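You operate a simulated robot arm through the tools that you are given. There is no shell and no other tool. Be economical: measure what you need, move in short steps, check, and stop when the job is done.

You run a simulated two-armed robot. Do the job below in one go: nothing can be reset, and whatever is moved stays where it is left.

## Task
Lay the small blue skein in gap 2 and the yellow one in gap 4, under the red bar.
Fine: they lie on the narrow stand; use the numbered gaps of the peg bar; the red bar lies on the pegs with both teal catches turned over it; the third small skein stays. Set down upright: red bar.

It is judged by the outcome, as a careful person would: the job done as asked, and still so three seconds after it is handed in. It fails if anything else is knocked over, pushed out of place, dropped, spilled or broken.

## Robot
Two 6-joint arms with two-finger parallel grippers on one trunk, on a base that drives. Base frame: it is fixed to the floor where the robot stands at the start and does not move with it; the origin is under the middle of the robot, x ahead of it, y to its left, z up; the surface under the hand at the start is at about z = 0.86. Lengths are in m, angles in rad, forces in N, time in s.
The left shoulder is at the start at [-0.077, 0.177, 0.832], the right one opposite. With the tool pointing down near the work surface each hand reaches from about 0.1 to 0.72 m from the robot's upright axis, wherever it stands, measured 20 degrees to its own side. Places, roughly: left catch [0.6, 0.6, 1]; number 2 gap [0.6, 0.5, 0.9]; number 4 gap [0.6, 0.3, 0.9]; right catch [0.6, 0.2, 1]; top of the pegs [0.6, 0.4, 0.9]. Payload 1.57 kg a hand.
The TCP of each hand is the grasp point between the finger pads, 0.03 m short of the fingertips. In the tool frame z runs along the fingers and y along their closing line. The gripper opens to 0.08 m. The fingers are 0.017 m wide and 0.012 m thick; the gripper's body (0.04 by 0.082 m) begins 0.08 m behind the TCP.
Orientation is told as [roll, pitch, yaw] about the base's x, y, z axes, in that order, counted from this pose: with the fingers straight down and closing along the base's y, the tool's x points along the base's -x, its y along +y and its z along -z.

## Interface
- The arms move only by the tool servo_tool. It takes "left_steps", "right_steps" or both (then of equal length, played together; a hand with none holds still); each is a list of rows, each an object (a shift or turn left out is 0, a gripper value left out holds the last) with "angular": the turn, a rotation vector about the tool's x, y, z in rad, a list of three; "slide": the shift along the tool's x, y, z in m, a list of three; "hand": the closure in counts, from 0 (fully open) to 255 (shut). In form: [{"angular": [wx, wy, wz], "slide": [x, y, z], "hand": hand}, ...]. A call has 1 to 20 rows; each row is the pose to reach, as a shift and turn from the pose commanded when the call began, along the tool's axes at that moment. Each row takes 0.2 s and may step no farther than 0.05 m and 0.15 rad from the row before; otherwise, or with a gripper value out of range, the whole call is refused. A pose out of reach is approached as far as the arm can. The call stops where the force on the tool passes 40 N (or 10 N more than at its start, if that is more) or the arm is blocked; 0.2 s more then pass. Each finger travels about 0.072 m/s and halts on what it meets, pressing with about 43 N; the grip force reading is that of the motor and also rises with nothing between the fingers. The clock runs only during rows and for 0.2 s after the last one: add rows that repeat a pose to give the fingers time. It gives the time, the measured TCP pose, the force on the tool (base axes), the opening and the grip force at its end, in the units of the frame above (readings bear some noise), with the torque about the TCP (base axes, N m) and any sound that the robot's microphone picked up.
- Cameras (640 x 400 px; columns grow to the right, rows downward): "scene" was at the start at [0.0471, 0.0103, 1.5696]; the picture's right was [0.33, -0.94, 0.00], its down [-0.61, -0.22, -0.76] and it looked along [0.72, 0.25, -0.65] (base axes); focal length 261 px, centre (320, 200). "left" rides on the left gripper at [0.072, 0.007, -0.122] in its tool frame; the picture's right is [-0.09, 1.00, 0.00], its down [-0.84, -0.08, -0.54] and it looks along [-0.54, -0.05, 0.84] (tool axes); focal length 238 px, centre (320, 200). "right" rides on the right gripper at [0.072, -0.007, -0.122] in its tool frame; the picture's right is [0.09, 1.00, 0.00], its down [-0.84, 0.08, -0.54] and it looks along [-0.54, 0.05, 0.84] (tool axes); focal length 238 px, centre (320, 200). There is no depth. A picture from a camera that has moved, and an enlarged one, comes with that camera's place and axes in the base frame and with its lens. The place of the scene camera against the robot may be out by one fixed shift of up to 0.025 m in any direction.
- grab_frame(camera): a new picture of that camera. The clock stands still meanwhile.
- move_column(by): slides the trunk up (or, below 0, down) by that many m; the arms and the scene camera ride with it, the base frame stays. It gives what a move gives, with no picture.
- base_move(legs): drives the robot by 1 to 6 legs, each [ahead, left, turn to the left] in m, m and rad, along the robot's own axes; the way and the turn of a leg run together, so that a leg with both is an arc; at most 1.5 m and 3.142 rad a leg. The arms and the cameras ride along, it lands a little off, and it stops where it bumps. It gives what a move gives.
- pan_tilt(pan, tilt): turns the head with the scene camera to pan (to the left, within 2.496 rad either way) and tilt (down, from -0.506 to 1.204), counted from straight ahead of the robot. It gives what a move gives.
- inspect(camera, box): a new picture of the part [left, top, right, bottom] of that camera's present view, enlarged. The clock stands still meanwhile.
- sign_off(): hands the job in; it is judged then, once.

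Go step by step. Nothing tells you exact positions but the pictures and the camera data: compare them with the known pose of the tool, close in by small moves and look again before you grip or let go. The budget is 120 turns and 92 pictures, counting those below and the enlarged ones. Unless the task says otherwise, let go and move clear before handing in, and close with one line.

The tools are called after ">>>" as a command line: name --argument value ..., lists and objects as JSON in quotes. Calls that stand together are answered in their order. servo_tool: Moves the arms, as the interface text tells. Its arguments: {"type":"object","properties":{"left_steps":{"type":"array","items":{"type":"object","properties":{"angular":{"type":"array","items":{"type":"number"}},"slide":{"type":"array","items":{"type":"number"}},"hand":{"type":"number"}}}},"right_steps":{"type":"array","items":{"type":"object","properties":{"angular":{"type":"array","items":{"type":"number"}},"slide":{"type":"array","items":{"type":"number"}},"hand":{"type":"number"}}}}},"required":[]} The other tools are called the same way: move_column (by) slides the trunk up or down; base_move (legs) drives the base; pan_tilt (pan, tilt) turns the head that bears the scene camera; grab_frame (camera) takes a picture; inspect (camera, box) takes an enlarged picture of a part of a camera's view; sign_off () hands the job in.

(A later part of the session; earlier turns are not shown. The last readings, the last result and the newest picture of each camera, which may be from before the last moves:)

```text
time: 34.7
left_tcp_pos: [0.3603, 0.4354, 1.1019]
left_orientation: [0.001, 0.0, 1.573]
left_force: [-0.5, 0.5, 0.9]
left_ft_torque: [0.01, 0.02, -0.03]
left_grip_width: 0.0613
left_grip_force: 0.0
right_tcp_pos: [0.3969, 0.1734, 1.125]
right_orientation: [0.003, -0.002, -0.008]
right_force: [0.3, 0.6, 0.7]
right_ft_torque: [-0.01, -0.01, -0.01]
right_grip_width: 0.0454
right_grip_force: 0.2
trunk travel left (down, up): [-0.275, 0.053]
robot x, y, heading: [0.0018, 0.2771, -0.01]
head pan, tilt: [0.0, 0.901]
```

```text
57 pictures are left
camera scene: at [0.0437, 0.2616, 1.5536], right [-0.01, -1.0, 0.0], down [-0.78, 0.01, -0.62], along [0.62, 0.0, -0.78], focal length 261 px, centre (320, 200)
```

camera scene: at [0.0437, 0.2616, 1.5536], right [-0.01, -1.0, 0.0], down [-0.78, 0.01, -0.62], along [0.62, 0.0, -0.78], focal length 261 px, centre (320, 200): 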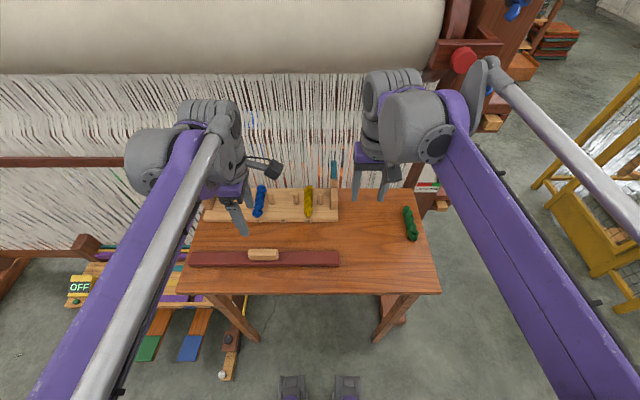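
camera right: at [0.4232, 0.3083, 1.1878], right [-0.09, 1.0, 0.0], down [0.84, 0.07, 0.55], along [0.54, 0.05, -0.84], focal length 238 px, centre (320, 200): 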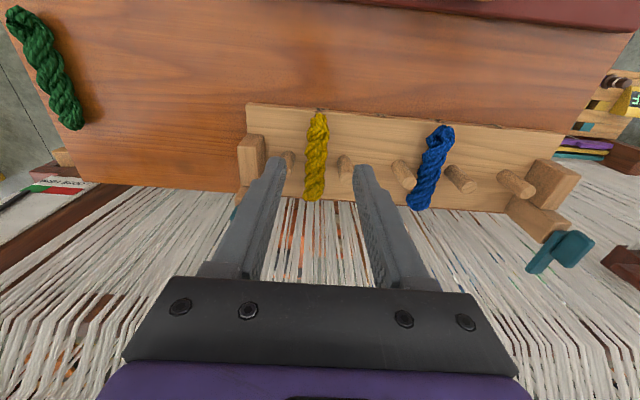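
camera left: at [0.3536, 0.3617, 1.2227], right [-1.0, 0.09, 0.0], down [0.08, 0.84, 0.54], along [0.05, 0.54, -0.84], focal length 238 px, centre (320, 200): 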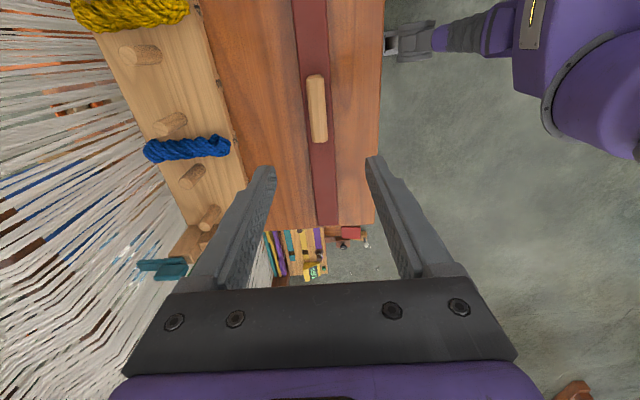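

The handle spans y 0.39–0.468 at x≈0.363. I'll lower over it in two stages.

>>> servo_tool --left_steps '[{"slide": [0.0055, -0.003, 0.045]}, {"slide": [0.0055, -0.003, 0.09]}, {"slide": [0.0055, -0.003, 0.135]}, {"slide": [0.0055, -0.003, 0.15]}, {"slide": [0.0055, -0.003, 0.15]}]'

>>> grab_frame --camera "left"

>>> inspect --camera "scene" --box '[180, 170, 360, 290]'

```text
time: 35.9
left_tcp_pos: [0.3639, 0.4283, 0.9499]
left_orientation: [0.001, -0.001, 1.571]
left_force: [-0.9, 0.6, 0.8]
left_ft_torque: [-0.01, -0.03, 0.0]
left_grip_width: 0.0612
left_grip_force: 0.1
right_tcp_pos: [0.3968, 0.1732, 1.1253]
right_orientation: [0.0, -0.002, -0.008]
right_force: [-0.2, -0.3, -0.5]
right_ft_torque: [0.0, -0.04, 0.03]
right_grip_width: 0.0456
right_grip_force: 0.1
trunk travel left (down, up): [-0.275, 0.053]
robot x, y, heading: [0.0008, 0.2795, -0.004]
head pan, tilt: [0.0, 0.901]
```

```text
56 pictures are left
camera left: at [0.3575, 0.3551, 1.0724], right [-1.0, 0.09, 0.0], down [0.08, 0.84, 0.54], along [0.05, 0.54, -0.84], focal length 238 px, centre (320, 200)
```

left: 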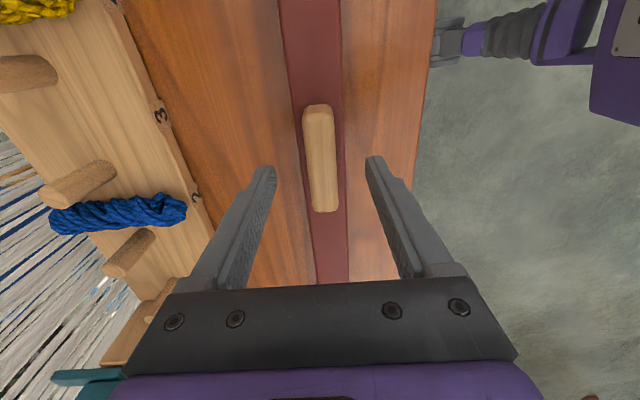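

```text
3.33 times, centred on (270, 230) of scene
camera zoom: at [0.0436, 0.2616, 1.5537], right [-0.01, -1.0, 0.0], down [-0.78, 0.01, -0.62], along [0.62, 0.0, -0.78], focal length 871 px, centre (487, 100)
```

zoom: 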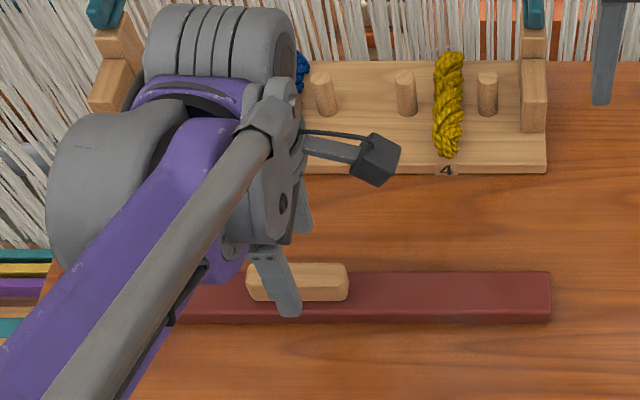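

Aligned. I'll lower to just above the bar's top and grip the handle.

>>> servo_tool --left_steps '[{"slide": [0.0, 0.0, 0.015]}, {"slide": [0.0, 0.0, 0.022]}, {"slide": [0.0, 0.0, 0.027]}, {"slide": [0.0, 0.0, 0.027], "hand": 255}, {"slide": [0.0, 0.0, 0.027], "hand": 255}, {"slide": [0.0, 0.0, 0.027], "hand": 255}, {"slide": [0.0, 0.0, 0.027], "hand": 255}, {"slide": [0.0, 0.0, 0.027], "hand": 255}]'

>>> grab_frame --camera "left"

```text
time: 37.7
left_tcp_pos: [0.3635, 0.429, 0.9237]
left_orientation: [0.0, 0.001, 1.571]
left_force: [0.2, 0.3, 0.0]
left_ft_torque: [0.08, -0.01, -0.02]
left_grip_width: 0.0217
left_grip_force: 34.1
right_tcp_pos: [0.3967, 0.1733, 1.1254]
right_orientation: [0.0, -0.004, -0.008]
right_force: [-0.8, 0.3, 0.5]
right_ft_torque: [0.01, 0.02, -0.01]
right_grip_width: 0.0455
right_grip_force: 0.0
trunk travel left (down, up): [-0.275, 0.053]
robot x, y, heading: [0.0003, 0.2836, -0.009]
head pan, tilt: [0.0, 0.901]
```

```text
54 pictures are left
camera left: at [0.3568, 0.3555, 1.0457], right [-1.0, 0.09, 0.0], down [0.08, 0.84, 0.54], along [0.05, 0.54, -0.84], focal length 238 px, centre (320, 200)
```

left: 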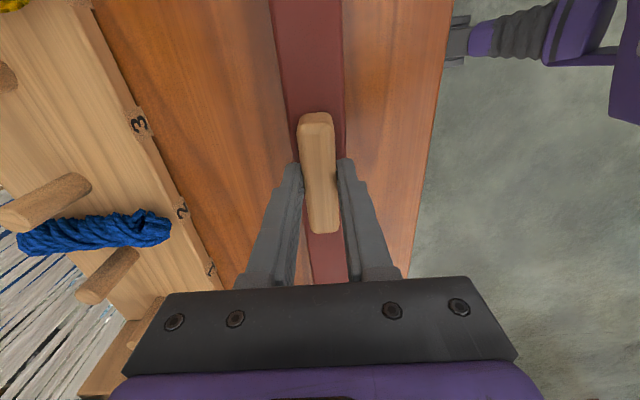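

Gripped at 22 mm. I'll lift 0.12 m and check.

>>> servo_tool --left_steps '[{"slide": [0, 0, -0.01]}, {"slide": [0, 0, -0.03]}, {"slide": [0, 0, -0.06]}, {"slide": [0, 0, -0.09]}, {"slide": [0, 0, -0.12]}, {"slide": [0, 0, -0.12]}]'

>>> grab_frame --camera "scene"

>>> grab_frame --camera "left"

```text
time: 39.1
left_tcp_pos: [0.3627, 0.43, 1.0417]
left_orientation: [0.0, -0.001, 1.57]
left_force: [-1.0, -0.5, -2.3]
left_ft_torque: [-0.02, -0.03, 0.0]
left_grip_width: 0.0214
left_grip_force: 34.4
right_tcp_pos: [0.3954, 0.1728, 1.1252]
right_orientation: [-0.001, -0.002, -0.006]
right_force: [1.4, 0.3, -0.7]
right_ft_torque: [0.03, 0.0, -0.02]
right_grip_width: 0.0454
right_grip_force: 0.1
trunk travel left (down, up): [-0.275, 0.053]
robot x, y, heading: [0.0035, 0.2777, -0.01]
head pan, tilt: [0.0, 0.901]
```

```text
53 pictures are left
camera scene: at [0.044, 0.2617, 1.5536], right [-0.01, -1.0, 0.0], down [-0.78, 0.01, -0.62], along [0.62, 0.0, -0.78], focal length 261 px, centre (320, 200)
```

scene: 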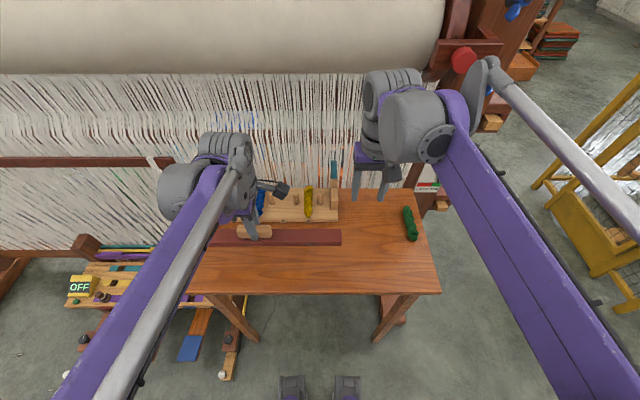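

```text
52 pictures are left
camera left: at [0.3572, 0.3565, 1.1639], right [-1.0, 0.09, 0.0], down [0.08, 0.84, 0.54], along [0.05, 0.54, -0.84], focal length 238 px, centre (320, 200)
```

left: 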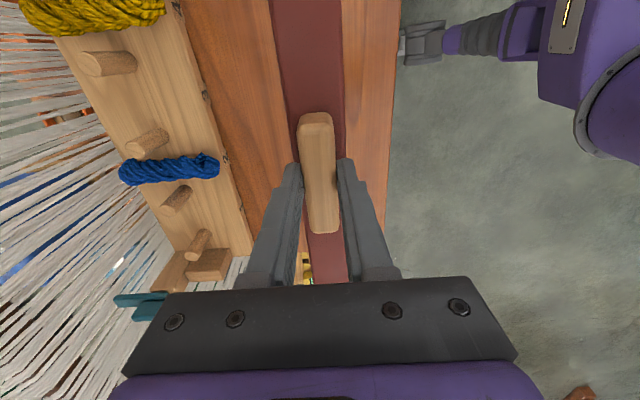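

The bar hangs level. I'll carry it forward to above the pegs and look.

>>> servo_tool --left_steps '[{"slide": [0, -0.04, 0]}, {"slide": [0, -0.08, 0]}, {"slide": [0, -0.12, 0]}, {"slide": [0, -0.16, 0]}, {"slide": [0, -0.185, 0]}, {"slide": [0, -0.195, 0]}, {"slide": [0, -0.195, 0.015]}, {"slide": [0, -0.195, 0.015]}]'

>>> inspect --camera "scene" --box '[180, 140, 360, 260]'

>>> grab_frame --camera "left"

>>> grab_frame --camera "right"

```text
time: 40.9
left_tcp_pos: [0.5568, 0.4287, 1.026]
left_orientation: [0.0, 0.0, 1.57]
left_force: [0.5, -0.6, -2.1]
left_ft_torque: [-0.02, -0.03, -0.03]
left_grip_width: 0.0216
left_grip_force: 34.6
right_tcp_pos: [0.3955, 0.173, 1.124]
right_orientation: [0.002, -0.003, -0.008]
right_force: [-0.6, 0.8, 0.3]
right_ft_torque: [0.01, -0.01, -0.01]
right_grip_width: 0.0456
right_grip_force: 0.1
trunk travel left (down, up): [-0.275, 0.053]
robot x, y, heading: [0.0038, 0.2767, -0.005]
head pan, tilt: [0.0, 0.901]
```

```text
3.33 times, centred on (270, 200) of scene
camera zoom: at [0.0439, 0.2617, 1.5536], right [-0.01, -1.0, 0.0], down [-0.78, 0.01, -0.62], along [0.62, 0.0, -0.78], focal length 871 px, centre (487, 200)
```

zoom: 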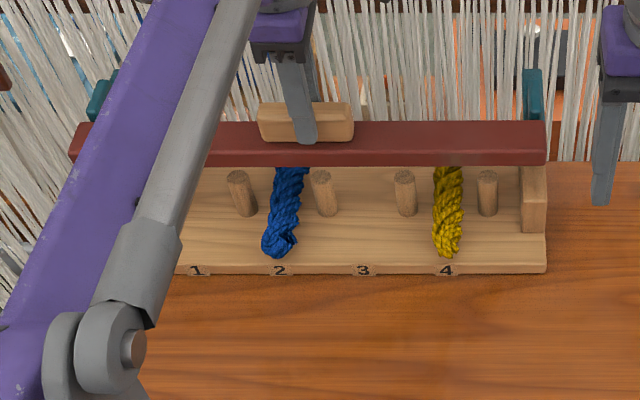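

```text
50 pictures are left
camera left: at [0.551, 0.3559, 1.1487], right [-1.0, 0.09, 0.0], down [0.08, 0.84, 0.54], along [0.05, 0.54, -0.84], focal length 238 px, centre (320, 200)
```

left: 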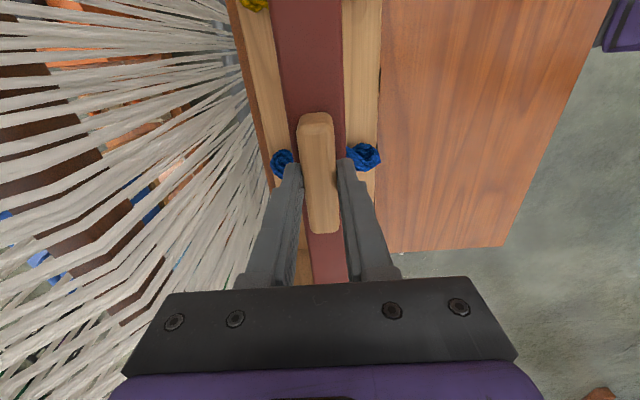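

```text
49 pictures are left
camera right: at [0.3247, 0.1676, 1.2461], right [-0.09, 1.0, 0.0], down [0.84, 0.07, 0.54], along [0.54, 0.05, -0.84], focal length 238 px, centre (320, 200)
```

right: 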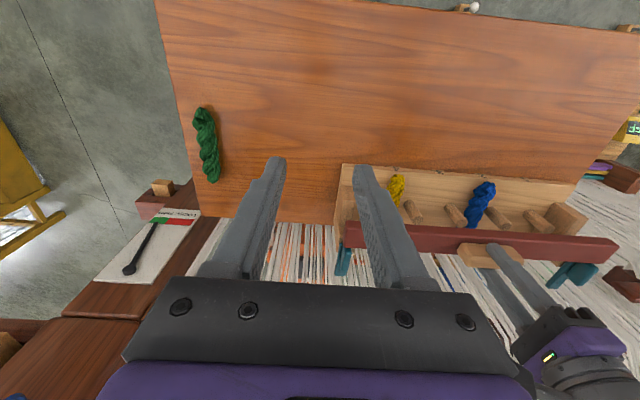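

The bar is centred in y over both end blocks. I'll nudge it forward 4 mm and lower to just above the pegs.

>>> servo_tool --left_steps '[{"slide": [0, -0.004, 0.005]}, {"slide": [0, -0.004, 0.018]}, {"slide": [0, -0.004, 0.03]}, {"slide": [0, -0.004, 0.033]}, {"slide": [0, -0.004, 0.033]}]'

>>> inspect --camera "scene" --box '[190, 140, 350, 240]'

>>> inspect --camera "right" --box '[300, 150, 640, 330]'

```text
time: 42.1
left_tcp_pos: [0.562, 0.4294, 0.9959]
left_orientation: [0.001, 0.001, 1.571]
left_force: [-4.1, 2.0, -2.0]
left_ft_torque: [0.08, 0.15, -0.08]
left_grip_width: 0.0217
left_grip_force: 34.8
right_tcp_pos: [0.3947, 0.1729, 1.1247]
right_orientation: [0.001, -0.002, -0.008]
right_force: [0.2, -0.9, -0.1]
right_ft_torque: [0.02, -0.01, 0.01]
right_grip_width: 0.0453
right_grip_force: 0.1
trunk travel left (down, up): [-0.275, 0.053]
robot x, y, heading: [0.0009, 0.2835, -0.007]
head pan, tilt: [0.0, 0.901]
```

```text
4.00 times, centred on (270, 190) of scene
camera zoom: at [0.0432, 0.2618, 1.5536], right [-0.01, -1.0, 0.0], down [-0.78, 0.01, -0.62], along [0.62, 0.0, -0.78], focal length 1045 px, centre (520, 240)
```

zoom: 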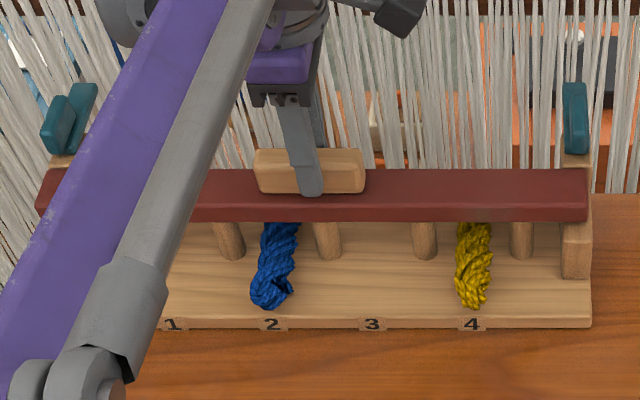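

```text
1.88 times, centred on (470, 240) of right
camera zoom: at [0.3241, 0.1677, 1.2462], right [-0.09, 1.0, 0.0], down [0.84, 0.07, 0.54], along [0.54, 0.05, -0.84], focal length 449 px, centre (38, 125)
```

zoom: 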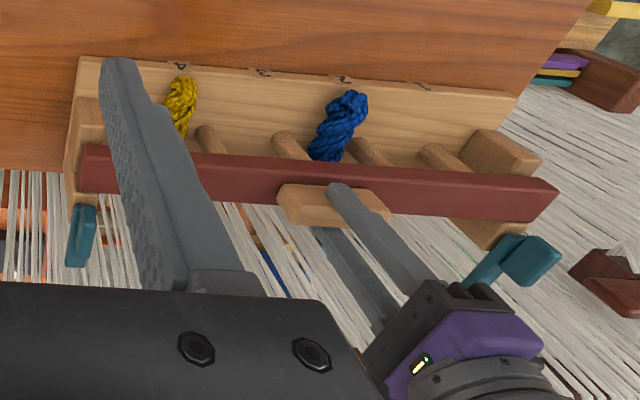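

There's a light backward force of 4 N, so the bar's rear edge is brushing the posts. I'll back off 3 mm and continue down gently.

>>> servo_tool --left_steps '[{"slide": [0, 0.003, -0.002]}, {"slide": [0, 0.003, 0.0]}, {"slide": [0, 0.003, 0.002]}, {"slide": [0, 0.003, 0.004]}, {"slide": [0, 0.003, 0.004]}]'

```text
time: 43.3
left_tcp_pos: [0.5597, 0.4294, 0.9928]
left_orientation: [0.0, 0.0, 1.573]
left_force: [-0.1, 0.8, -2.7]
left_ft_torque: [0.0, 0.0, 0.02]
left_grip_width: 0.0216
left_grip_force: 34.6
right_tcp_pos: [0.3965, 0.1735, 1.1245]
right_orientation: [0.002, -0.002, -0.008]
right_force: [-0.7, -0.1, -0.3]
right_ft_torque: [0.02, -0.03, 0.01]
right_grip_width: 0.0456
right_grip_force: 0.0
trunk travel left (down, up): [-0.275, 0.053]
robot x, y, heading: [0.0006, 0.2736, -0.004]
head pan, tilt: [0.0, 0.901]
```

>>> servo_tool --left_steps '[{"slide": [0, 0, 0.002]}, {"slide": [0, 0, 0.004]}, {"slide": [0, 0, 0.005]}, {"slide": [0, 0, 0.006]}, {"slide": [0, 0, 0.006]}]'

```text
time: 44.5
left_tcp_pos: [0.5586, 0.4297, 0.9863]
left_orientation: [-0.002, 0.0, 1.571]
left_force: [9.5, 0.1, 28.7]
left_ft_torque: [0.0, -0.18, -0.02]
left_grip_width: 0.0215
left_grip_force: 34.9
right_tcp_pos: [0.3941, 0.1712, 1.1258]
right_orientation: [0.002, -0.002, -0.007]
right_force: [-0.2, -0.1, -0.2]
right_ft_torque: [0.01, 0.02, 0.01]
right_grip_width: 0.0458
right_grip_force: 0.0
trunk travel left (down, up): [-0.275, 0.053]
robot x, y, heading: [0.0048, 0.2793, -0.008]
head pan, tilt: [0.0, 0.901]
```

The bar seated at z≈0.986, as predicted, with no roll torque. I'll relieve the load and check both ends before releasing.

>>> servo_tool --left_steps '[{"slide": [0, 0, -0.001]}, {"slide": [0, 0, -0.001]}]'

>>> inspect --camera "scene" --box '[190, 140, 350, 240]'

>>> inspect --camera "right" --box '[300, 150, 640, 330]'

```text
time: 45.1
left_tcp_pos: [0.5578, 0.4284, 0.9864]
left_orientation: [-0.001, 0.001, 1.57]
left_force: [6.0, -1.8, 14.3]
left_ft_torque: [0.13, -0.22, -0.08]
left_grip_width: 0.0215
left_grip_force: 34.9
right_tcp_pos: [0.3964, 0.1727, 1.1246]
right_orientation: [0.001, -0.002, -0.008]
right_force: [-0.2, 0.8, 0.1]
right_ft_torque: [0.0, 0.01, 0.03]
right_grip_width: 0.0455
right_grip_force: 0.1
trunk travel left (down, up): [-0.275, 0.053]
robot x, y, heading: [-0.0019, 0.2832, -0.003]
head pan, tilt: [0.0, 0.901]
```

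```text
4.00 times, centred on (270, 190) of scene
camera zoom: at [0.0432, 0.2611, 1.5535], right [-0.01, -1.0, 0.0], down [-0.78, 0.01, -0.62], along [0.62, 0.0, -0.78], focal length 1045 px, centre (520, 240)
```

zoom: 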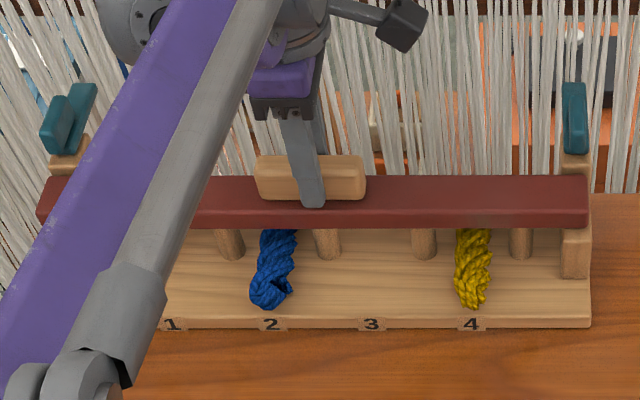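

```text
1.88 times, centred on (470, 240) of right
camera zoom: at [0.3241, 0.1671, 1.2461], right [-0.09, 1.0, 0.0], down [0.84, 0.07, 0.54], along [0.54, 0.05, -0.84], focal length 449 px, centre (38, 125)
```

zoom: 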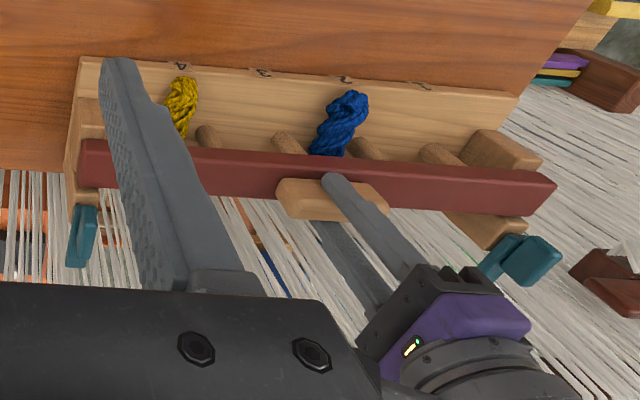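

The bar is seated level on the pegs and both blocks. I'll release and rise straight up.

>>> servo_tool --left_steps '[{"slide": [0, 0, -0.001], "hand": 110}, {"slide": [0, 0, -0.001], "hand": 110}, {"slide": [0, 0, -0.001], "hand": 110}, {"slide": [0, 0, -0.03], "hand": 110}, {"slide": [0, 0, -0.07], "hand": 110}, {"slide": [0, 0, -0.11], "hand": 110}, {"slide": [0, 0.05, -0.13], "hand": 110}, {"slide": [0, 0.1, -0.13], "hand": 110}, {"slide": [0, 0.1, -0.13], "hand": 110}]'

>>> grab_frame --camera "scene"

>>> grab_frame --camera "left"

```text
refused: row 7 steps farther than a row can; nothing moved
```

```text
44 pictures are left
camera scene: at [0.0432, 0.2611, 1.5535], right [-0.01, -1.0, 0.0], down [-0.78, 0.01, -0.62], along [0.62, 0.0, -0.78], focal length 261 px, centre (320, 200)
```

scene: 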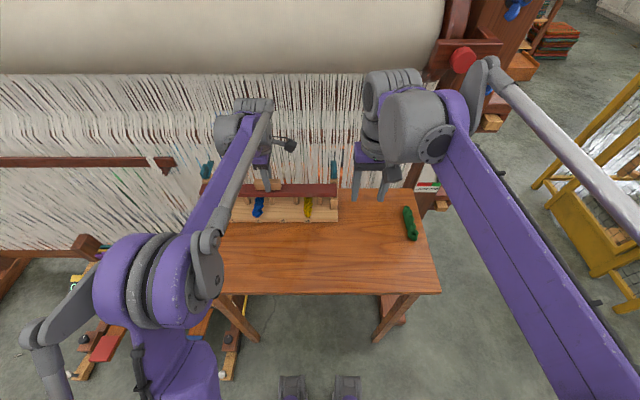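

```text
43 pictures are left
camera left: at [0.5521, 0.3556, 1.1086], right [-1.0, 0.09, 0.0], down [0.08, 0.84, 0.54], along [0.05, 0.54, -0.84], focal length 238 px, centre (320, 200)
```

left: 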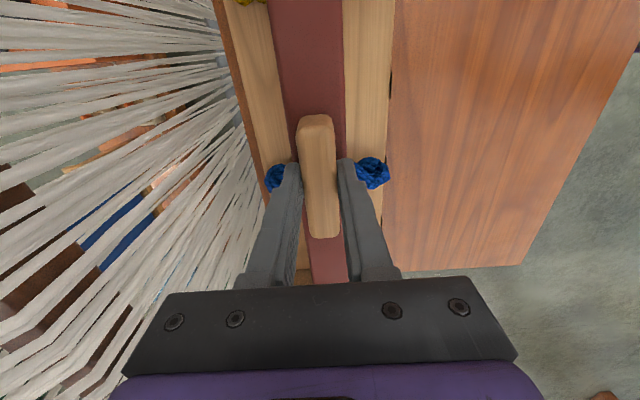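

A row was too long, so I'll repeat with shorter steps.

>>> servo_tool --left_steps '[{"slide": [0, 0, -0.001], "hand": 110}, {"slide": [0, 0, -0.001], "hand": 110}, {"slide": [0, 0, -0.001], "hand": 110}, {"slide": [0, 0, -0.03], "hand": 110}, {"slide": [0, 0, -0.07], "hand": 110}, {"slide": [0, 0, -0.11], "hand": 110}, {"slide": [0, 0.03, -0.13], "hand": 110}, {"slide": [0, 0.07, -0.13], "hand": 110}, {"slide": [0, 0.1, -0.13], "hand": 110}]'

>>> grab_frame --camera "left"

```text
time: 47.1
left_tcp_pos: [0.458, 0.432, 1.1166]
left_orientation: [0.001, 0.001, 1.57]
left_force: [0.7, -0.1, 0.6]
left_ft_torque: [0.02, 0.02, 0.0]
left_grip_width: 0.0457
left_grip_force: 0.0
right_tcp_pos: [0.3948, 0.1738, 1.1246]
right_orientation: [0.002, -0.002, -0.006]
right_force: [-0.2, 0.5, 0.0]
right_ft_torque: [0.0, 0.02, 0.01]
right_grip_width: 0.0453
right_grip_force: 0.1
trunk travel left (down, up): [-0.275, 0.053]
robot x, y, heading: [-0.0024, 0.2757, -0.005]
head pan, tilt: [0.0, 0.901]
```

```text
42 pictures are left
camera left: at [0.4509, 0.3586, 1.2379], right [-1.0, 0.09, 0.0], down [0.08, 0.84, 0.54], along [0.05, 0.54, -0.84], focal length 238 px, centre (320, 200)
```

left: 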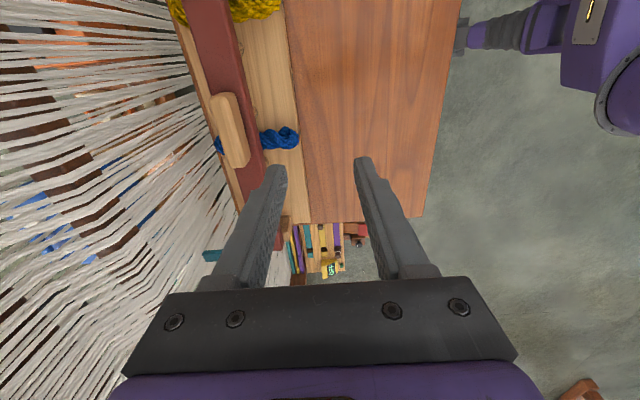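

The bar is seated and still in line. Next is the right catch, whose plate runs x≈0.588–0.666 at y≈0.233, with the fin top at z≈0.99. I'll bring the right hand, closed, to just outside the fin.

>>> servo_tool --right_steps '[{"slide": [-0.04, 0.005, 0], "hand": 255}, {"slide": [-0.08, 0.01, 0], "hand": 255}, {"slide": [-0.12, 0.015, 0], "hand": 255}, {"slide": [-0.16, 0.02, 0], "hand": 255}, {"slide": [-0.2, 0.02, 0.02], "hand": 255}, {"slide": [-0.228, 0.02, 0.05], "hand": 255}, {"slide": [-0.228, 0.02, 0.075], "hand": 255}, {"slide": [-0.228, 0.02, 0.075], "hand": 255}]'

>>> grab_frame --camera "right"

>>> inspect --camera "scene" --box '[300, 130, 400, 220]'

```text
time: 48.9
left_tcp_pos: [0.4589, 0.4318, 1.1164]
left_orientation: [-0.001, 0.001, 1.571]
left_force: [-0.7, -0.4, 0.5]
left_ft_torque: [-0.01, 0.01, 0.02]
left_grip_width: 0.0453
left_grip_force: 0.1
right_tcp_pos: [0.6269, 0.1927, 1.0523]
right_orientation: [0.002, -0.003, -0.005]
right_force: [-0.8, 0.0, -0.7]
right_ft_torque: [0.0, 0.01, 0.0]
right_grip_width: 0.0001
right_grip_force: 21.5
right hand out of reach, approached as far as the arm can: row 6
trunk travel left (down, up): [-0.275, 0.053]
robot x, y, heading: [-0.0032, 0.2819, -0.008]
head pan, tilt: [0.0, 0.901]
```

```text
41 pictures are left
camera right: at [0.554, 0.1865, 1.1727], right [-0.09, 1.0, 0.0], down [0.84, 0.07, 0.54], along [0.54, 0.05, -0.84], focal length 238 px, centre (320, 200)
```

right: 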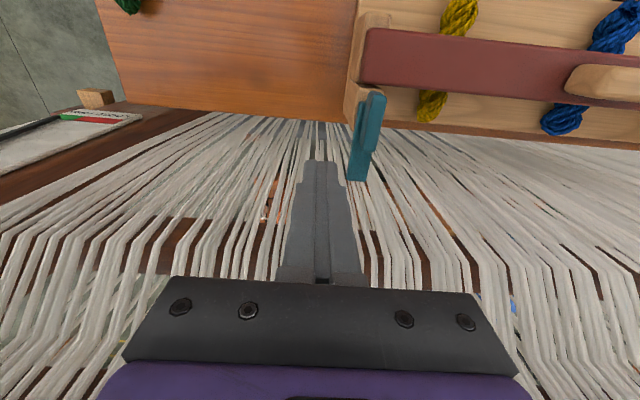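

```text
4.44 times, centred on (350, 175) of scene
camera zoom: at [0.0438, 0.2616, 1.5537], right [-0.01, -1.0, 0.0], down [-0.78, 0.01, -0.62], along [0.62, 0.0, -0.78], focal length 1161 px, centre (187, 311)
```

zoom: 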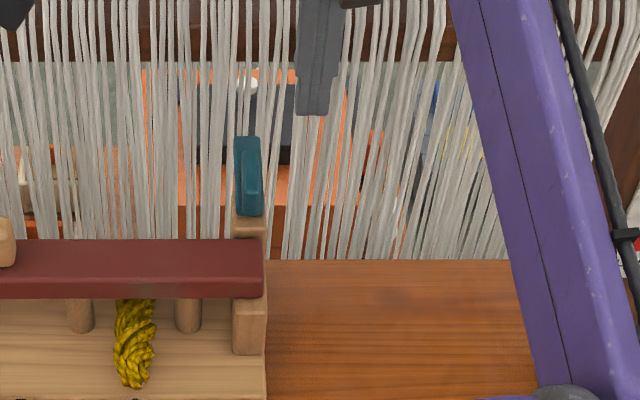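

>>> inspect --camera "right" --box '[320, 60, 420, 200]'

```text
2.86 times, centred on (370, 130) of right
camera zoom: at [0.554, 0.1865, 1.1727], right [-0.09, 1.0, 0.0], down [0.84, 0.07, 0.54], along [0.54, 0.05, -0.84], focal length 681 px, centre (177, 400)
```

zoom: 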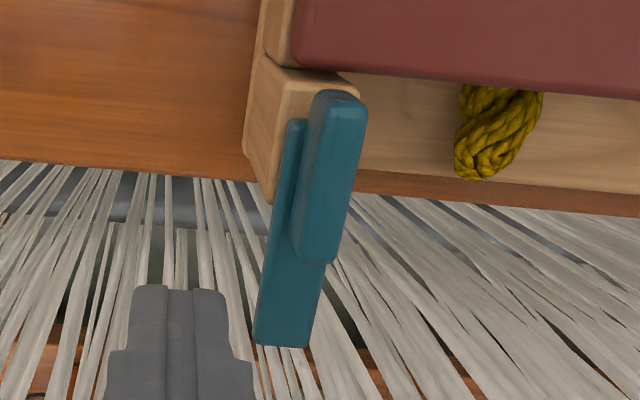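

This view shows the catch clearly: a plate turning on the post top, with a thumb fin centred over the pivot at about (0.600, 0.231). I'll straddle the fin and twist it in two 90° strokes.

>>> servo_tool --right_steps '[{"slide": [0.01, 0.01, -0.005], "hand": 110}, {"slide": [0.027, 0.038, -0.005], "hand": 110}, {"slide": [0.027, 0.038, -0.005], "hand": 110}, {"slide": [0.027, 0.038, -0.005], "hand": 110}]'

>>> grab_frame --camera "right"

>>> inspect --camera "scene" --box '[300, 130, 400, 220]'

```text
time: 49.9
left_tcp_pos: [0.4594, 0.4325, 1.1162]
left_orientation: [0.002, -0.001, 1.571]
left_force: [-0.1, 0.4, -0.5]
left_ft_torque: [0.05, 0.02, -0.02]
left_grip_width: 0.0454
left_grip_force: 0.0
right_tcp_pos: [0.5989, 0.2312, 1.0563]
right_orientation: [0.001, -0.002, -0.007]
right_force: [0.3, -0.7, 0.8]
right_ft_torque: [-0.02, 0.0, 0.0]
right_grip_width: 0.0456
right_grip_force: 0.1
trunk travel left (down, up): [-0.275, 0.053]
robot x, y, heading: [0.0017, 0.2741, -0.01]
head pan, tilt: [0.0, 0.901]
```

```text
38 pictures are left
camera right: at [0.5266, 0.2255, 1.1782], right [-0.09, 1.0, 0.0], down [0.84, 0.07, 0.54], along [0.54, 0.05, -0.84], focal length 238 px, centre (320, 200)
```

right: 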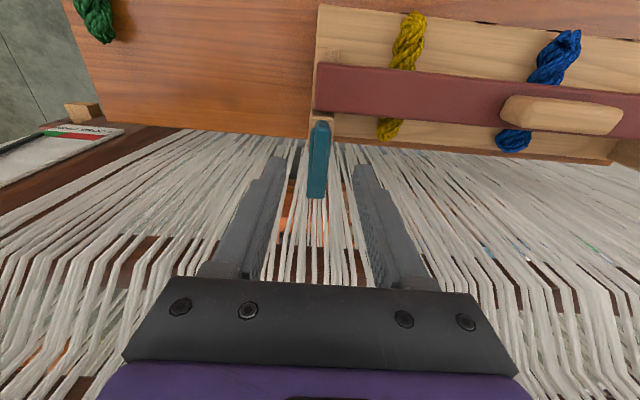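

```text
4.44 times, centred on (350, 175) of scene
camera zoom: at [0.0434, 0.2619, 1.5536], right [-0.01, -1.0, 0.0], down [-0.78, 0.01, -0.62], along [0.62, 0.0, -0.78], focal length 1161 px, centre (187, 311)
```

zoom: 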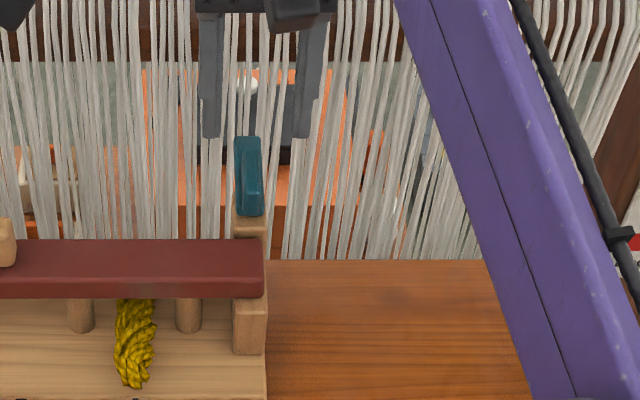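

Centred over the fin. I'll lower around it and close lightly to find its width.

>>> servo_tool --right_steps '[{"slide": [-0.001, 0, 0.03]}, {"slide": [-0.001, 0, 0.05]}, {"slide": [-0.001, 0, 0.057]}, {"slide": [-0.001, 0, 0.057]}, {"slide": [-0.001, 0, 0.057], "hand": 215}, {"slide": [-0.001, 0, 0.057], "hand": 215}, {"slide": [-0.001, 0, 0.057], "hand": 215}, {"slide": [-0.001, 0, 0.057], "hand": 215}]'

>>> inspect --camera "right" --box '[240, 80, 400, 220]'

>>> inspect --camera "scene" --box '[300, 130, 400, 220]'

```text
time: 51.7
left_tcp_pos: [0.4588, 0.4315, 1.1166]
left_orientation: [0.001, 0.0, 1.569]
left_force: [-0.4, -0.1, -0.3]
left_ft_torque: [-0.01, -0.02, -0.01]
left_grip_width: 0.0454
left_grip_force: 0.0
right_tcp_pos: [0.6004, 0.2302, 0.9992]
right_orientation: [0.002, -0.002, -0.007]
right_force: [0.0, 0.8, 0.0]
right_ft_torque: [0.02, 0.0, 0.0]
right_grip_width: 0.0138
right_grip_force: 0.6
trunk travel left (down, up): [-0.275, 0.053]
robot x, y, heading: [0.0035, 0.2808, -0.009]
head pan, tilt: [0.0, 0.901]
```

```text
2.86 times, centred on (320, 150) of right
camera zoom: at [0.5285, 0.2253, 1.1202], right [-0.09, 1.0, 0.0], down [0.84, 0.07, 0.54], along [0.54, 0.05, -0.84], focal length 681 px, centre (320, 343)
```

zoom: 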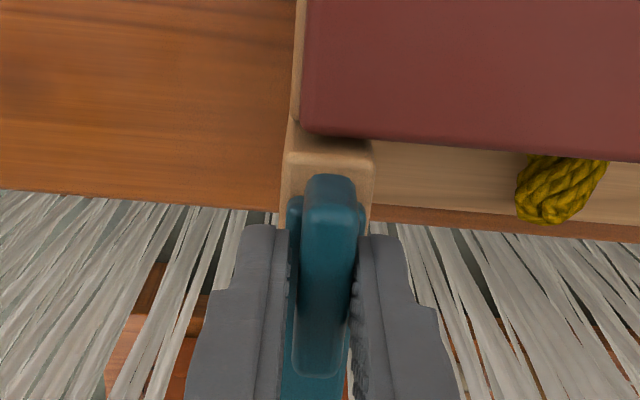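

```text
4.44 times, centred on (350, 175) of scene
camera zoom: at [0.0437, 0.2619, 1.5536], right [-0.01, -1.0, 0.0], down [-0.78, 0.01, -0.62], along [0.62, 0.0, -0.78], focal length 1161 px, centre (187, 311)
```

zoom: 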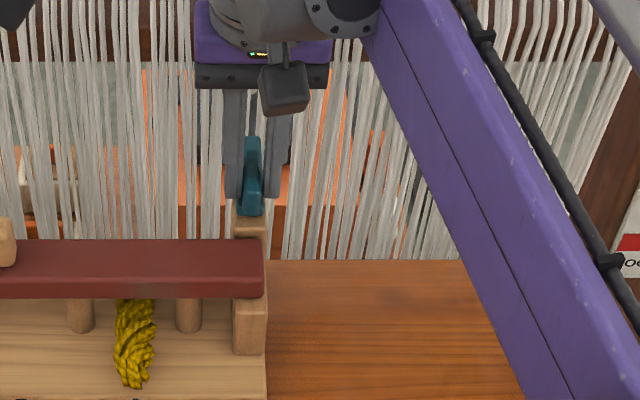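

The fingers straddle the fin snugly with no side force. I'll twist about 0.5 rad inward first to confirm it turns.

>>> servo_tool --right_steps '[{"angular": [0, 0, -0.1]}, {"angular": [0, 0, -0.2]}, {"angular": [0, 0, -0.3]}, {"angular": [0, 0, -0.4]}, {"angular": [0, 0, -0.5]}, {"angular": [0, 0, -0.5]}]'

>>> inspect --camera "right" --box '[240, 80, 400, 220]'

```text
time: 53.1
left_tcp_pos: [0.4583, 0.432, 1.1157]
left_orientation: [0.0, 0.0, 1.571]
left_force: [0.6, 1.0, -1.2]
left_ft_torque: [0.02, 0.0, -0.02]
left_grip_width: 0.0454
left_grip_force: 0.0
right_tcp_pos: [0.5996, 0.2297, 0.9986]
right_orientation: [-0.001, -0.001, 0.498]
right_force: [-0.5, 0.3, 0.3]
right_ft_torque: [0.0, -0.01, -0.03]
right_grip_width: 0.0127
right_grip_force: 0.4
trunk travel left (down, up): [-0.275, 0.053]
robot x, y, heading: [-0.0004, 0.2835, -0.006]
head pan, tilt: [0.0, 0.901]
```

```text
2.86 times, centred on (320, 150) of right
camera zoom: at [0.5401, 0.1911, 1.1196], right [-0.55, 0.83, 0.0], down [0.7, 0.47, 0.54], along [0.45, 0.3, -0.84], focal length 681 px, centre (320, 343)
```

zoom: 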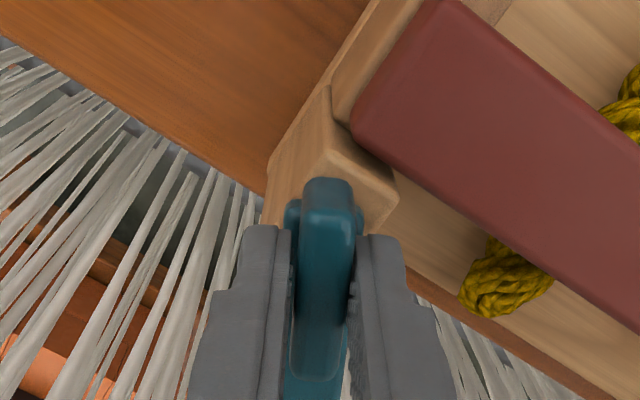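

The catch turns freely with the hand, so I'll continue to about 1.6 rad.

>>> servo_tool --right_steps '[{"angular": [0, 0, -0.14]}, {"angular": [0, 0, -0.28]}, {"angular": [0, 0, -0.42]}, {"angular": [0, 0, -0.56]}, {"angular": [0, 0, -0.7]}, {"angular": [0, 0, -0.84]}, {"angular": [0, 0, -0.98]}, {"angular": [0, 0, -1.1]}, {"angular": [0, 0, -1.1]}]'

```text
time: 55.1
left_tcp_pos: [0.4591, 0.4317, 1.1163]
left_orientation: [0.0, 0.0, 1.57]
left_force: [-1.2, 0.3, -0.1]
left_ft_torque: [-0.01, -0.03, 0.0]
left_grip_width: 0.0454
left_grip_force: 0.0
right_tcp_pos: [0.6003, 0.2312, 0.9989]
right_orientation: [-0.003, 0.0, 1.594]
right_force: [2.6, 0.2, 0.1]
right_ft_torque: [0.05, 0.0, -0.01]
right_grip_width: 0.0146
right_grip_force: 1.4
trunk travel left (down, up): [-0.275, 0.053]
robot x, y, heading: [0.0004, 0.2815, -0.01]
head pan, tilt: [0.0, 0.901]
```

Now at 90° with a negligible load. I'll try going on toward 180°.

>>> servo_tool --right_steps '[{"angular": [0, 0, -0.14]}, {"angular": [0, 0, -0.28]}, {"angular": [0, 0, -0.42]}, {"angular": [0, 0, -0.56]}, {"angular": [0, 0, -0.7]}, {"angular": [0, 0, -0.7]}]'

>>> inspect --camera "scene" --box '[280, 120, 400, 220]'

>>> grab_frame --camera "right"

```text
time: 56.5
left_tcp_pos: [0.4583, 0.4321, 1.1158]
left_orientation: [0.002, 0.0, 1.571]
left_force: [-0.5, 0.6, -0.1]
left_ft_torque: [0.02, -0.01, -0.03]
left_grip_width: 0.0453
left_grip_force: 0.1
right_tcp_pos: [0.5998, 0.2307, 0.9985]
right_orientation: [-0.002, 0.0, 2.295]
right_force: [1.6, 2.1, -1.2]
right_ft_torque: [0.02, 0.03, 0.0]
right_grip_width: 0.0154
right_grip_force: 1.3
trunk travel left (down, up): [-0.275, 0.053]
robot x, y, heading: [0.0006, 0.2781, -0.011]
head pan, tilt: [0.0, 0.901]
```

```text
4.00 times, centred on (340, 170) of scene
camera zoom: at [0.0441, 0.2621, 1.5536], right [-0.01, -1.0, 0.0], down [-0.78, 0.0, -0.62], along [0.62, 0.0, -0.78], focal length 1045 px, centre (240, 320)
```

zoom: 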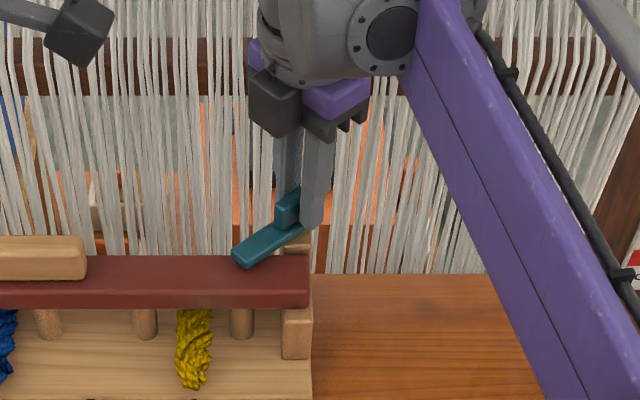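

```text
32 pictures are left
camera right: at [0.653, 0.1821, 1.1197], right [-0.68, -0.73, 0.0], down [-0.61, 0.57, 0.54], along [-0.39, 0.37, -0.84], focal length 238 px, centre (320, 200)
```

right: 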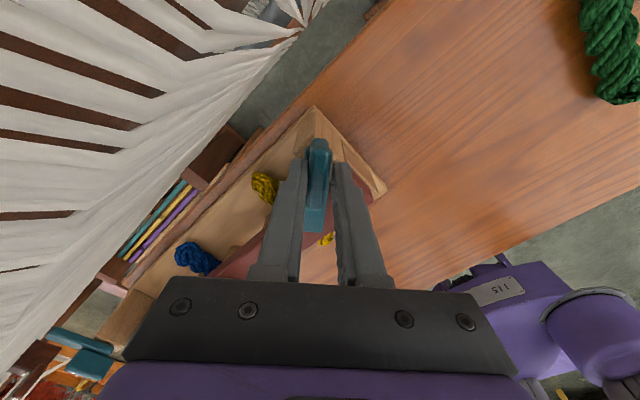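

The plate is swinging over the bar. To keep the wrist camera away from the warp, I'll release, rise, and unwind the hand half a turn before finishing.

>>> servo_tool --right_steps '[{"hand": 110}, {"hand": 110}, {"hand": 110}, {"slide": [0, 0, -0.03]}, {"slide": [0, 0, -0.055]}, {"slide": [0, 0, -0.055], "angular": [0, 0, 0.145]}, {"slide": [0, 0, -0.055], "angular": [0, 0, 0.29]}, {"slide": [0, 0, -0.055], "angular": [0, 0, 0.435]}, {"slide": [0, 0, -0.055], "angular": [0, 0, 0.58]}, {"slide": [0, 0, -0.055], "angular": [0, 0, 0.725]}, {"slide": [0, 0, -0.055], "angular": [0, 0, 0.87]}, {"slide": [0, 0, -0.055], "angular": [0, 0, 1.015]}, {"slide": [0, 0, -0.055], "angular": [0, 0, 1.16]}, {"slide": [0, 0, -0.055], "angular": [0, 0, 1.305]}, {"slide": [0, 0, -0.055], "angular": [0, 0, 1.45]}, {"slide": [0, 0, -0.055], "angular": [0, 0, 1.57]}]'

>>> servo_tool --right_steps '[{"angular": [0, 0, 0.145]}, {"angular": [0, 0, 0.29]}, {"angular": [0, 0, 0.435]}, {"angular": [0, 0, 0.58]}, {"angular": [0, 0, 0.725]}, {"angular": [0, 0, 0.87]}, {"angular": [0, 0, 1.015]}, {"angular": [0, 0, 1.16]}, {"angular": [0, 0, 1.305]}, {"angular": [0, 0, 1.45]}, {"angular": [0, 0, 1.57]}, {"angular": [0, 0, 1.57]}]'

>>> grab_frame --camera "right"

```text
time: 59.9
left_tcp_pos: [0.4588, 0.4317, 1.1151]
left_orientation: [-0.001, -0.001, 1.569]
left_force: [-0.1, 0.1, 0.3]
left_ft_torque: [-0.01, 0.0, 0.0]
left_grip_width: 0.0456
left_grip_force: 0.0
right_tcp_pos: [0.6001, 0.2314, 1.0528]
right_orientation: [0.0, -0.002, 0.722]
right_force: [0.0, 0.0, -0.7]
right_ft_torque: [0.0, -0.02, -0.02]
right_grip_width: 0.0454
right_grip_force: 0.0
trunk travel left (down, up): [-0.275, 0.053]
robot x, y, heading: [0.0034, 0.279, -0.009]
head pan, tilt: [0.0, 0.901]
```

```text
time: 62.5
left_tcp_pos: [0.4588, 0.4313, 1.1157]
left_orientation: [0.001, 0.0, 1.571]
left_force: [0.6, -0.6, -0.3]
left_ft_torque: [0.01, 0.02, 0.0]
left_grip_width: 0.0454
left_grip_force: 0.0
right_tcp_pos: [0.6002, 0.2291, 1.0553]
right_orientation: [0.001, 0.001, -0.848]
right_force: [0.2, 0.6, -0.4]
right_ft_torque: [-0.01, -0.01, 0.02]
right_grip_width: 0.0456
right_grip_force: 0.1
trunk travel left (down, up): [-0.275, 0.053]
robot x, y, heading: [0.0018, 0.2816, -0.001]
head pan, tilt: [0.0, 0.901]
```

```text
31 pictures are left
camera right: at [0.5478, 0.2805, 1.1753], right [0.69, 0.73, 0.0], down [0.61, -0.58, 0.54], along [0.4, -0.37, -0.84], focal length 238 px, centre (320, 200)
```

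right: 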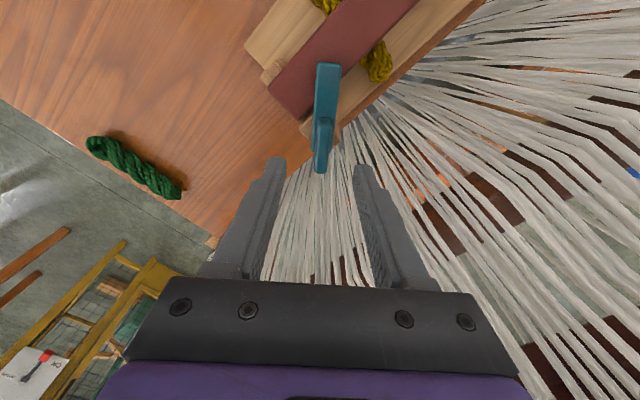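

The hand is aligned with the fin again. I'll lower, close lightly, and turn the rest of the way.

>>> servo_tool --right_steps '[{"slide": [0, 0, 0.03]}, {"slide": [0, 0, 0.05]}, {"slide": [0, 0, 0.0565]}, {"slide": [0, 0, 0.0565], "hand": 215}, {"slide": [0, 0, 0.0565], "hand": 215}, {"slide": [0, 0, 0.0565], "hand": 215}, {"slide": [0, 0, 0.0565], "hand": 215}, {"slide": [0, 0, 0.0565], "angular": [0, 0, -0.12]}, {"slide": [0, 0, 0.0565], "angular": [0, 0, -0.24]}, {"slide": [0, 0, 0.0565], "angular": [0, 0, -0.36]}, {"slide": [0, 0, 0.0565], "angular": [0, 0, -0.48]}, {"slide": [0, 0, 0.0565], "angular": [0, 0, -0.6]}, {"slide": [0, 0, 0.0565], "angular": [0, 0, -0.72]}, {"slide": [0, 0, 0.0565], "angular": [0, 0, -0.84]}, {"slide": [0, 0, 0.0565], "angular": [0, 0, -0.88]}, {"slide": [0, 0, 0.0565], "angular": [0, 0, -0.88]}]'

>>> inspect --camera "right" --box '[220, 40, 420, 220]'

```text
time: 65.9
left_tcp_pos: [0.4591, 0.4321, 1.115]
left_orientation: [0.0, 0.0, 1.572]
left_force: [1.0, -0.5, 0.2]
left_ft_torque: [0.0, 0.0, 0.0]
left_grip_width: 0.0452
left_grip_force: 0.0
right_tcp_pos: [0.6021, 0.2322, 0.9963]
right_orientation: [0.003, -0.001, 0.036]
right_force: [11.2, 11.4, 4.5]
right_ft_torque: [0.3, 0.11, -1.52]
right_grip_width: 0.0236
right_grip_force: 35.3
trunk travel left (down, up): [-0.275, 0.053]
robot x, y, heading: [-0.0035, 0.2791, -0.007]
head pan, tilt: [0.0, 0.901]
```

```text
2.22 times, centred on (320, 130) of right
camera zoom: at [0.5296, 0.2235, 1.1182], right [-0.13, 0.99, 0.0], down [0.83, 0.11, 0.54], along [0.54, 0.07, -0.84], focal length 530 px, centre (320, 356)
```

zoom: 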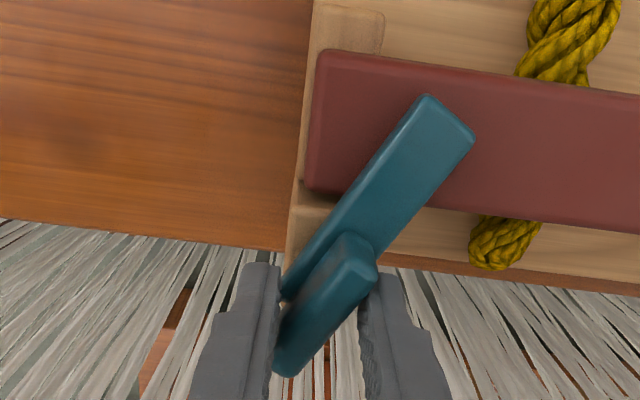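

The catch met something firm at about 140°, already over the bar. I'll back off the twist to relieve the load, then release and look.

>>> servo_tool --right_steps '[{"angular": [0, 0, 0.14]}, {"angular": [0, 0, 0.28]}, {"angular": [0, 0, 0.42]}, {"angular": [0, 0, 0.5]}, {"angular": [0, 0, 0.5], "hand": 110}, {"angular": [0, 0, 0.5], "hand": 110}, {"angular": [0, 0, 0.5], "hand": 110}, {"slide": [0, 0, -0.03], "angular": [0, 0, 0.5]}, {"slide": [0, 0, -0.06], "angular": [0, 0, 0.5]}, {"slide": [0, 0, -0.06], "angular": [0, 0, 0.5]}]'

>>> grab_frame --camera "right"

>>> inspect --camera "scene" --box '[270, 130, 370, 220]'

```text
time: 68.1
left_tcp_pos: [0.4591, 0.4316, 1.1156]
left_orientation: [0.0, 0.001, 1.57]
left_force: [0.5, -0.2, 0.7]
left_ft_torque: [-0.04, -0.01, -0.01]
left_grip_width: 0.0455
left_grip_force: 0.1
right_tcp_pos: [0.6004, 0.2308, 1.0572]
right_orientation: [0.001, -0.001, -0.467]
right_force: [-0.1, 0.4, -0.5]
right_ft_torque: [-0.01, 0.01, 0.0]
right_grip_width: 0.0457
right_grip_force: 0.1
trunk travel left (down, up): [-0.275, 0.053]
robot x, y, heading: [0.0018, 0.2826, -0.005]
head pan, tilt: [0.0, 0.901]
```

```text
29 pictures are left
camera right: at [0.5333, 0.2586, 1.1786], right [0.37, 0.93, 0.0], down [0.78, -0.31, 0.54], along [0.51, -0.2, -0.84], focal length 238 px, centre (320, 200)
```

right: 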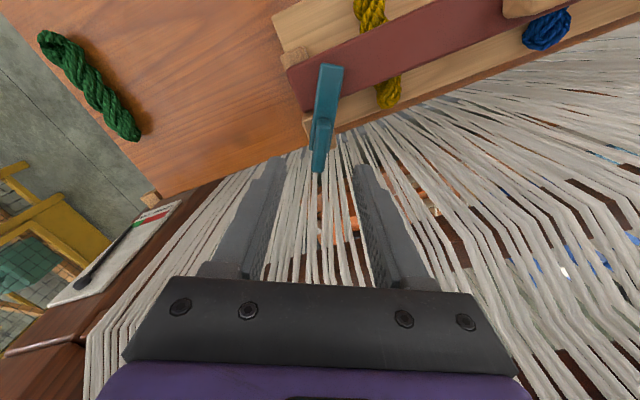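

```text
4.44 times, centred on (320, 175) of scene
camera zoom: at [0.0437, 0.2616, 1.5536], right [-0.01, -1.0, 0.0], down [-0.78, 0.01, -0.62], along [0.62, 0.0, -0.78], focal length 1161 px, centre (320, 311)
```

zoom: 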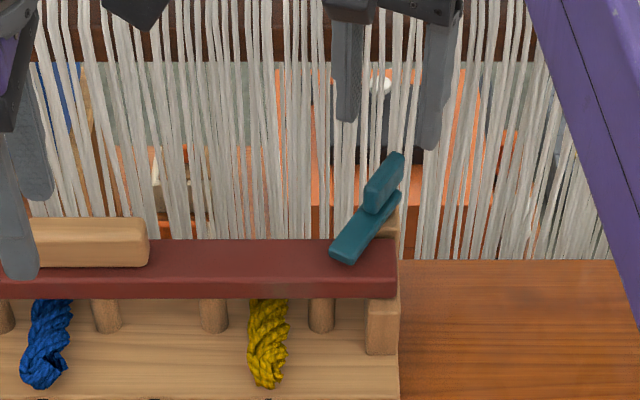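

The catch now lies across the bar at about 147°. I'll grip it again in line and twist gently to see whether this is its end stop.

>>> servo_tool --right_steps '[{"angular": [0, 0, 0.1]}, {"slide": [0, 0, 0.03], "angular": [0, 0, 0.1]}, {"slide": [0, 0, 0.05], "angular": [0, 0, 0.1]}, {"slide": [0, 0, 0.057], "angular": [0, 0, 0.1]}, {"slide": [0, 0, 0.057], "angular": [0, 0, 0.1], "hand": 215}, {"slide": [0, 0, 0.057], "angular": [0, 0, 0.1], "hand": 215}, {"slide": [0, 0, 0.057], "angular": [0, 0, 0.1], "hand": 215}, {"slide": [0, 0, 0.057], "angular": [0, 0, 0.1], "hand": 215}]'

>>> servo_tool --right_steps '[{"angular": [0, 0, -0.06]}, {"angular": [0, 0, -0.12]}, {"angular": [0, 0, -0.18]}, {"angular": [0, 0, -0.18]}]'

>>> inspect --camera "right" --box '[220, 40, 420, 220]'

```text
time: 69.9
left_tcp_pos: [0.4585, 0.4316, 1.1154]
left_orientation: [-0.001, 0.001, 1.57]
left_force: [-0.7, 0.0, 0.4]
left_ft_torque: [0.02, -0.02, -0.04]
left_grip_width: 0.0454
left_grip_force: 0.0
right_tcp_pos: [0.6006, 0.2322, 0.9991]
right_orientation: [0.001, -0.001, -0.565]
right_force: [1.0, 1.7, -0.6]
right_ft_torque: [-0.01, 0.06, 0.02]
right_grip_width: 0.0141
right_grip_force: 0.5
trunk travel left (down, up): [-0.275, 0.053]
robot x, y, heading: [0.0016, 0.2777, -0.004]
head pan, tilt: [0.0, 0.901]
```

```text
time: 70.9
left_tcp_pos: [0.4584, 0.4314, 1.1153]
left_orientation: [0.0, 0.0, 1.569]
left_force: [-0.7, -1.2, -0.5]
left_ft_torque: [0.02, -0.03, -0.03]
left_grip_width: 0.0456
left_grip_force: 0.0
right_tcp_pos: [0.6002, 0.2313, 1.0005]
right_orientation: [0.001, -0.002, -0.387]
right_force: [4.1, 3.4, 0.5]
right_ft_torque: [0.03, -0.04, -0.08]
right_grip_width: 0.0165
right_grip_force: 1.9
trunk travel left (down, up): [-0.275, 0.053]
robot x, y, heading: [-0.0015, 0.2792, -0.012]
head pan, tilt: [0.0, 0.901]
```

```text
2.22 times, centred on (320, 130) of right
camera zoom: at [0.5315, 0.2528, 1.1214], right [0.29, 0.96, 0.0], down [0.8, -0.24, 0.54], along [0.52, -0.16, -0.84], focal length 530 px, centre (320, 356)
```

zoom: 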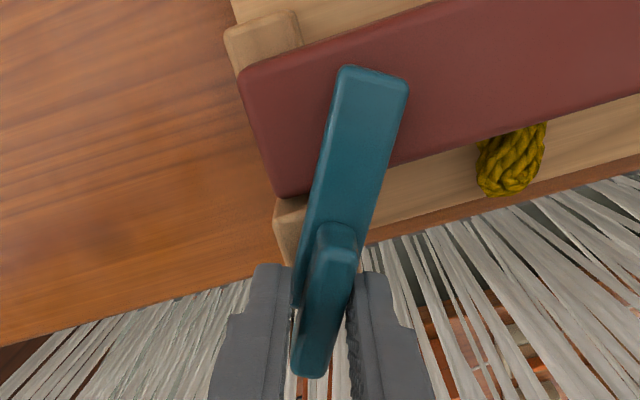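

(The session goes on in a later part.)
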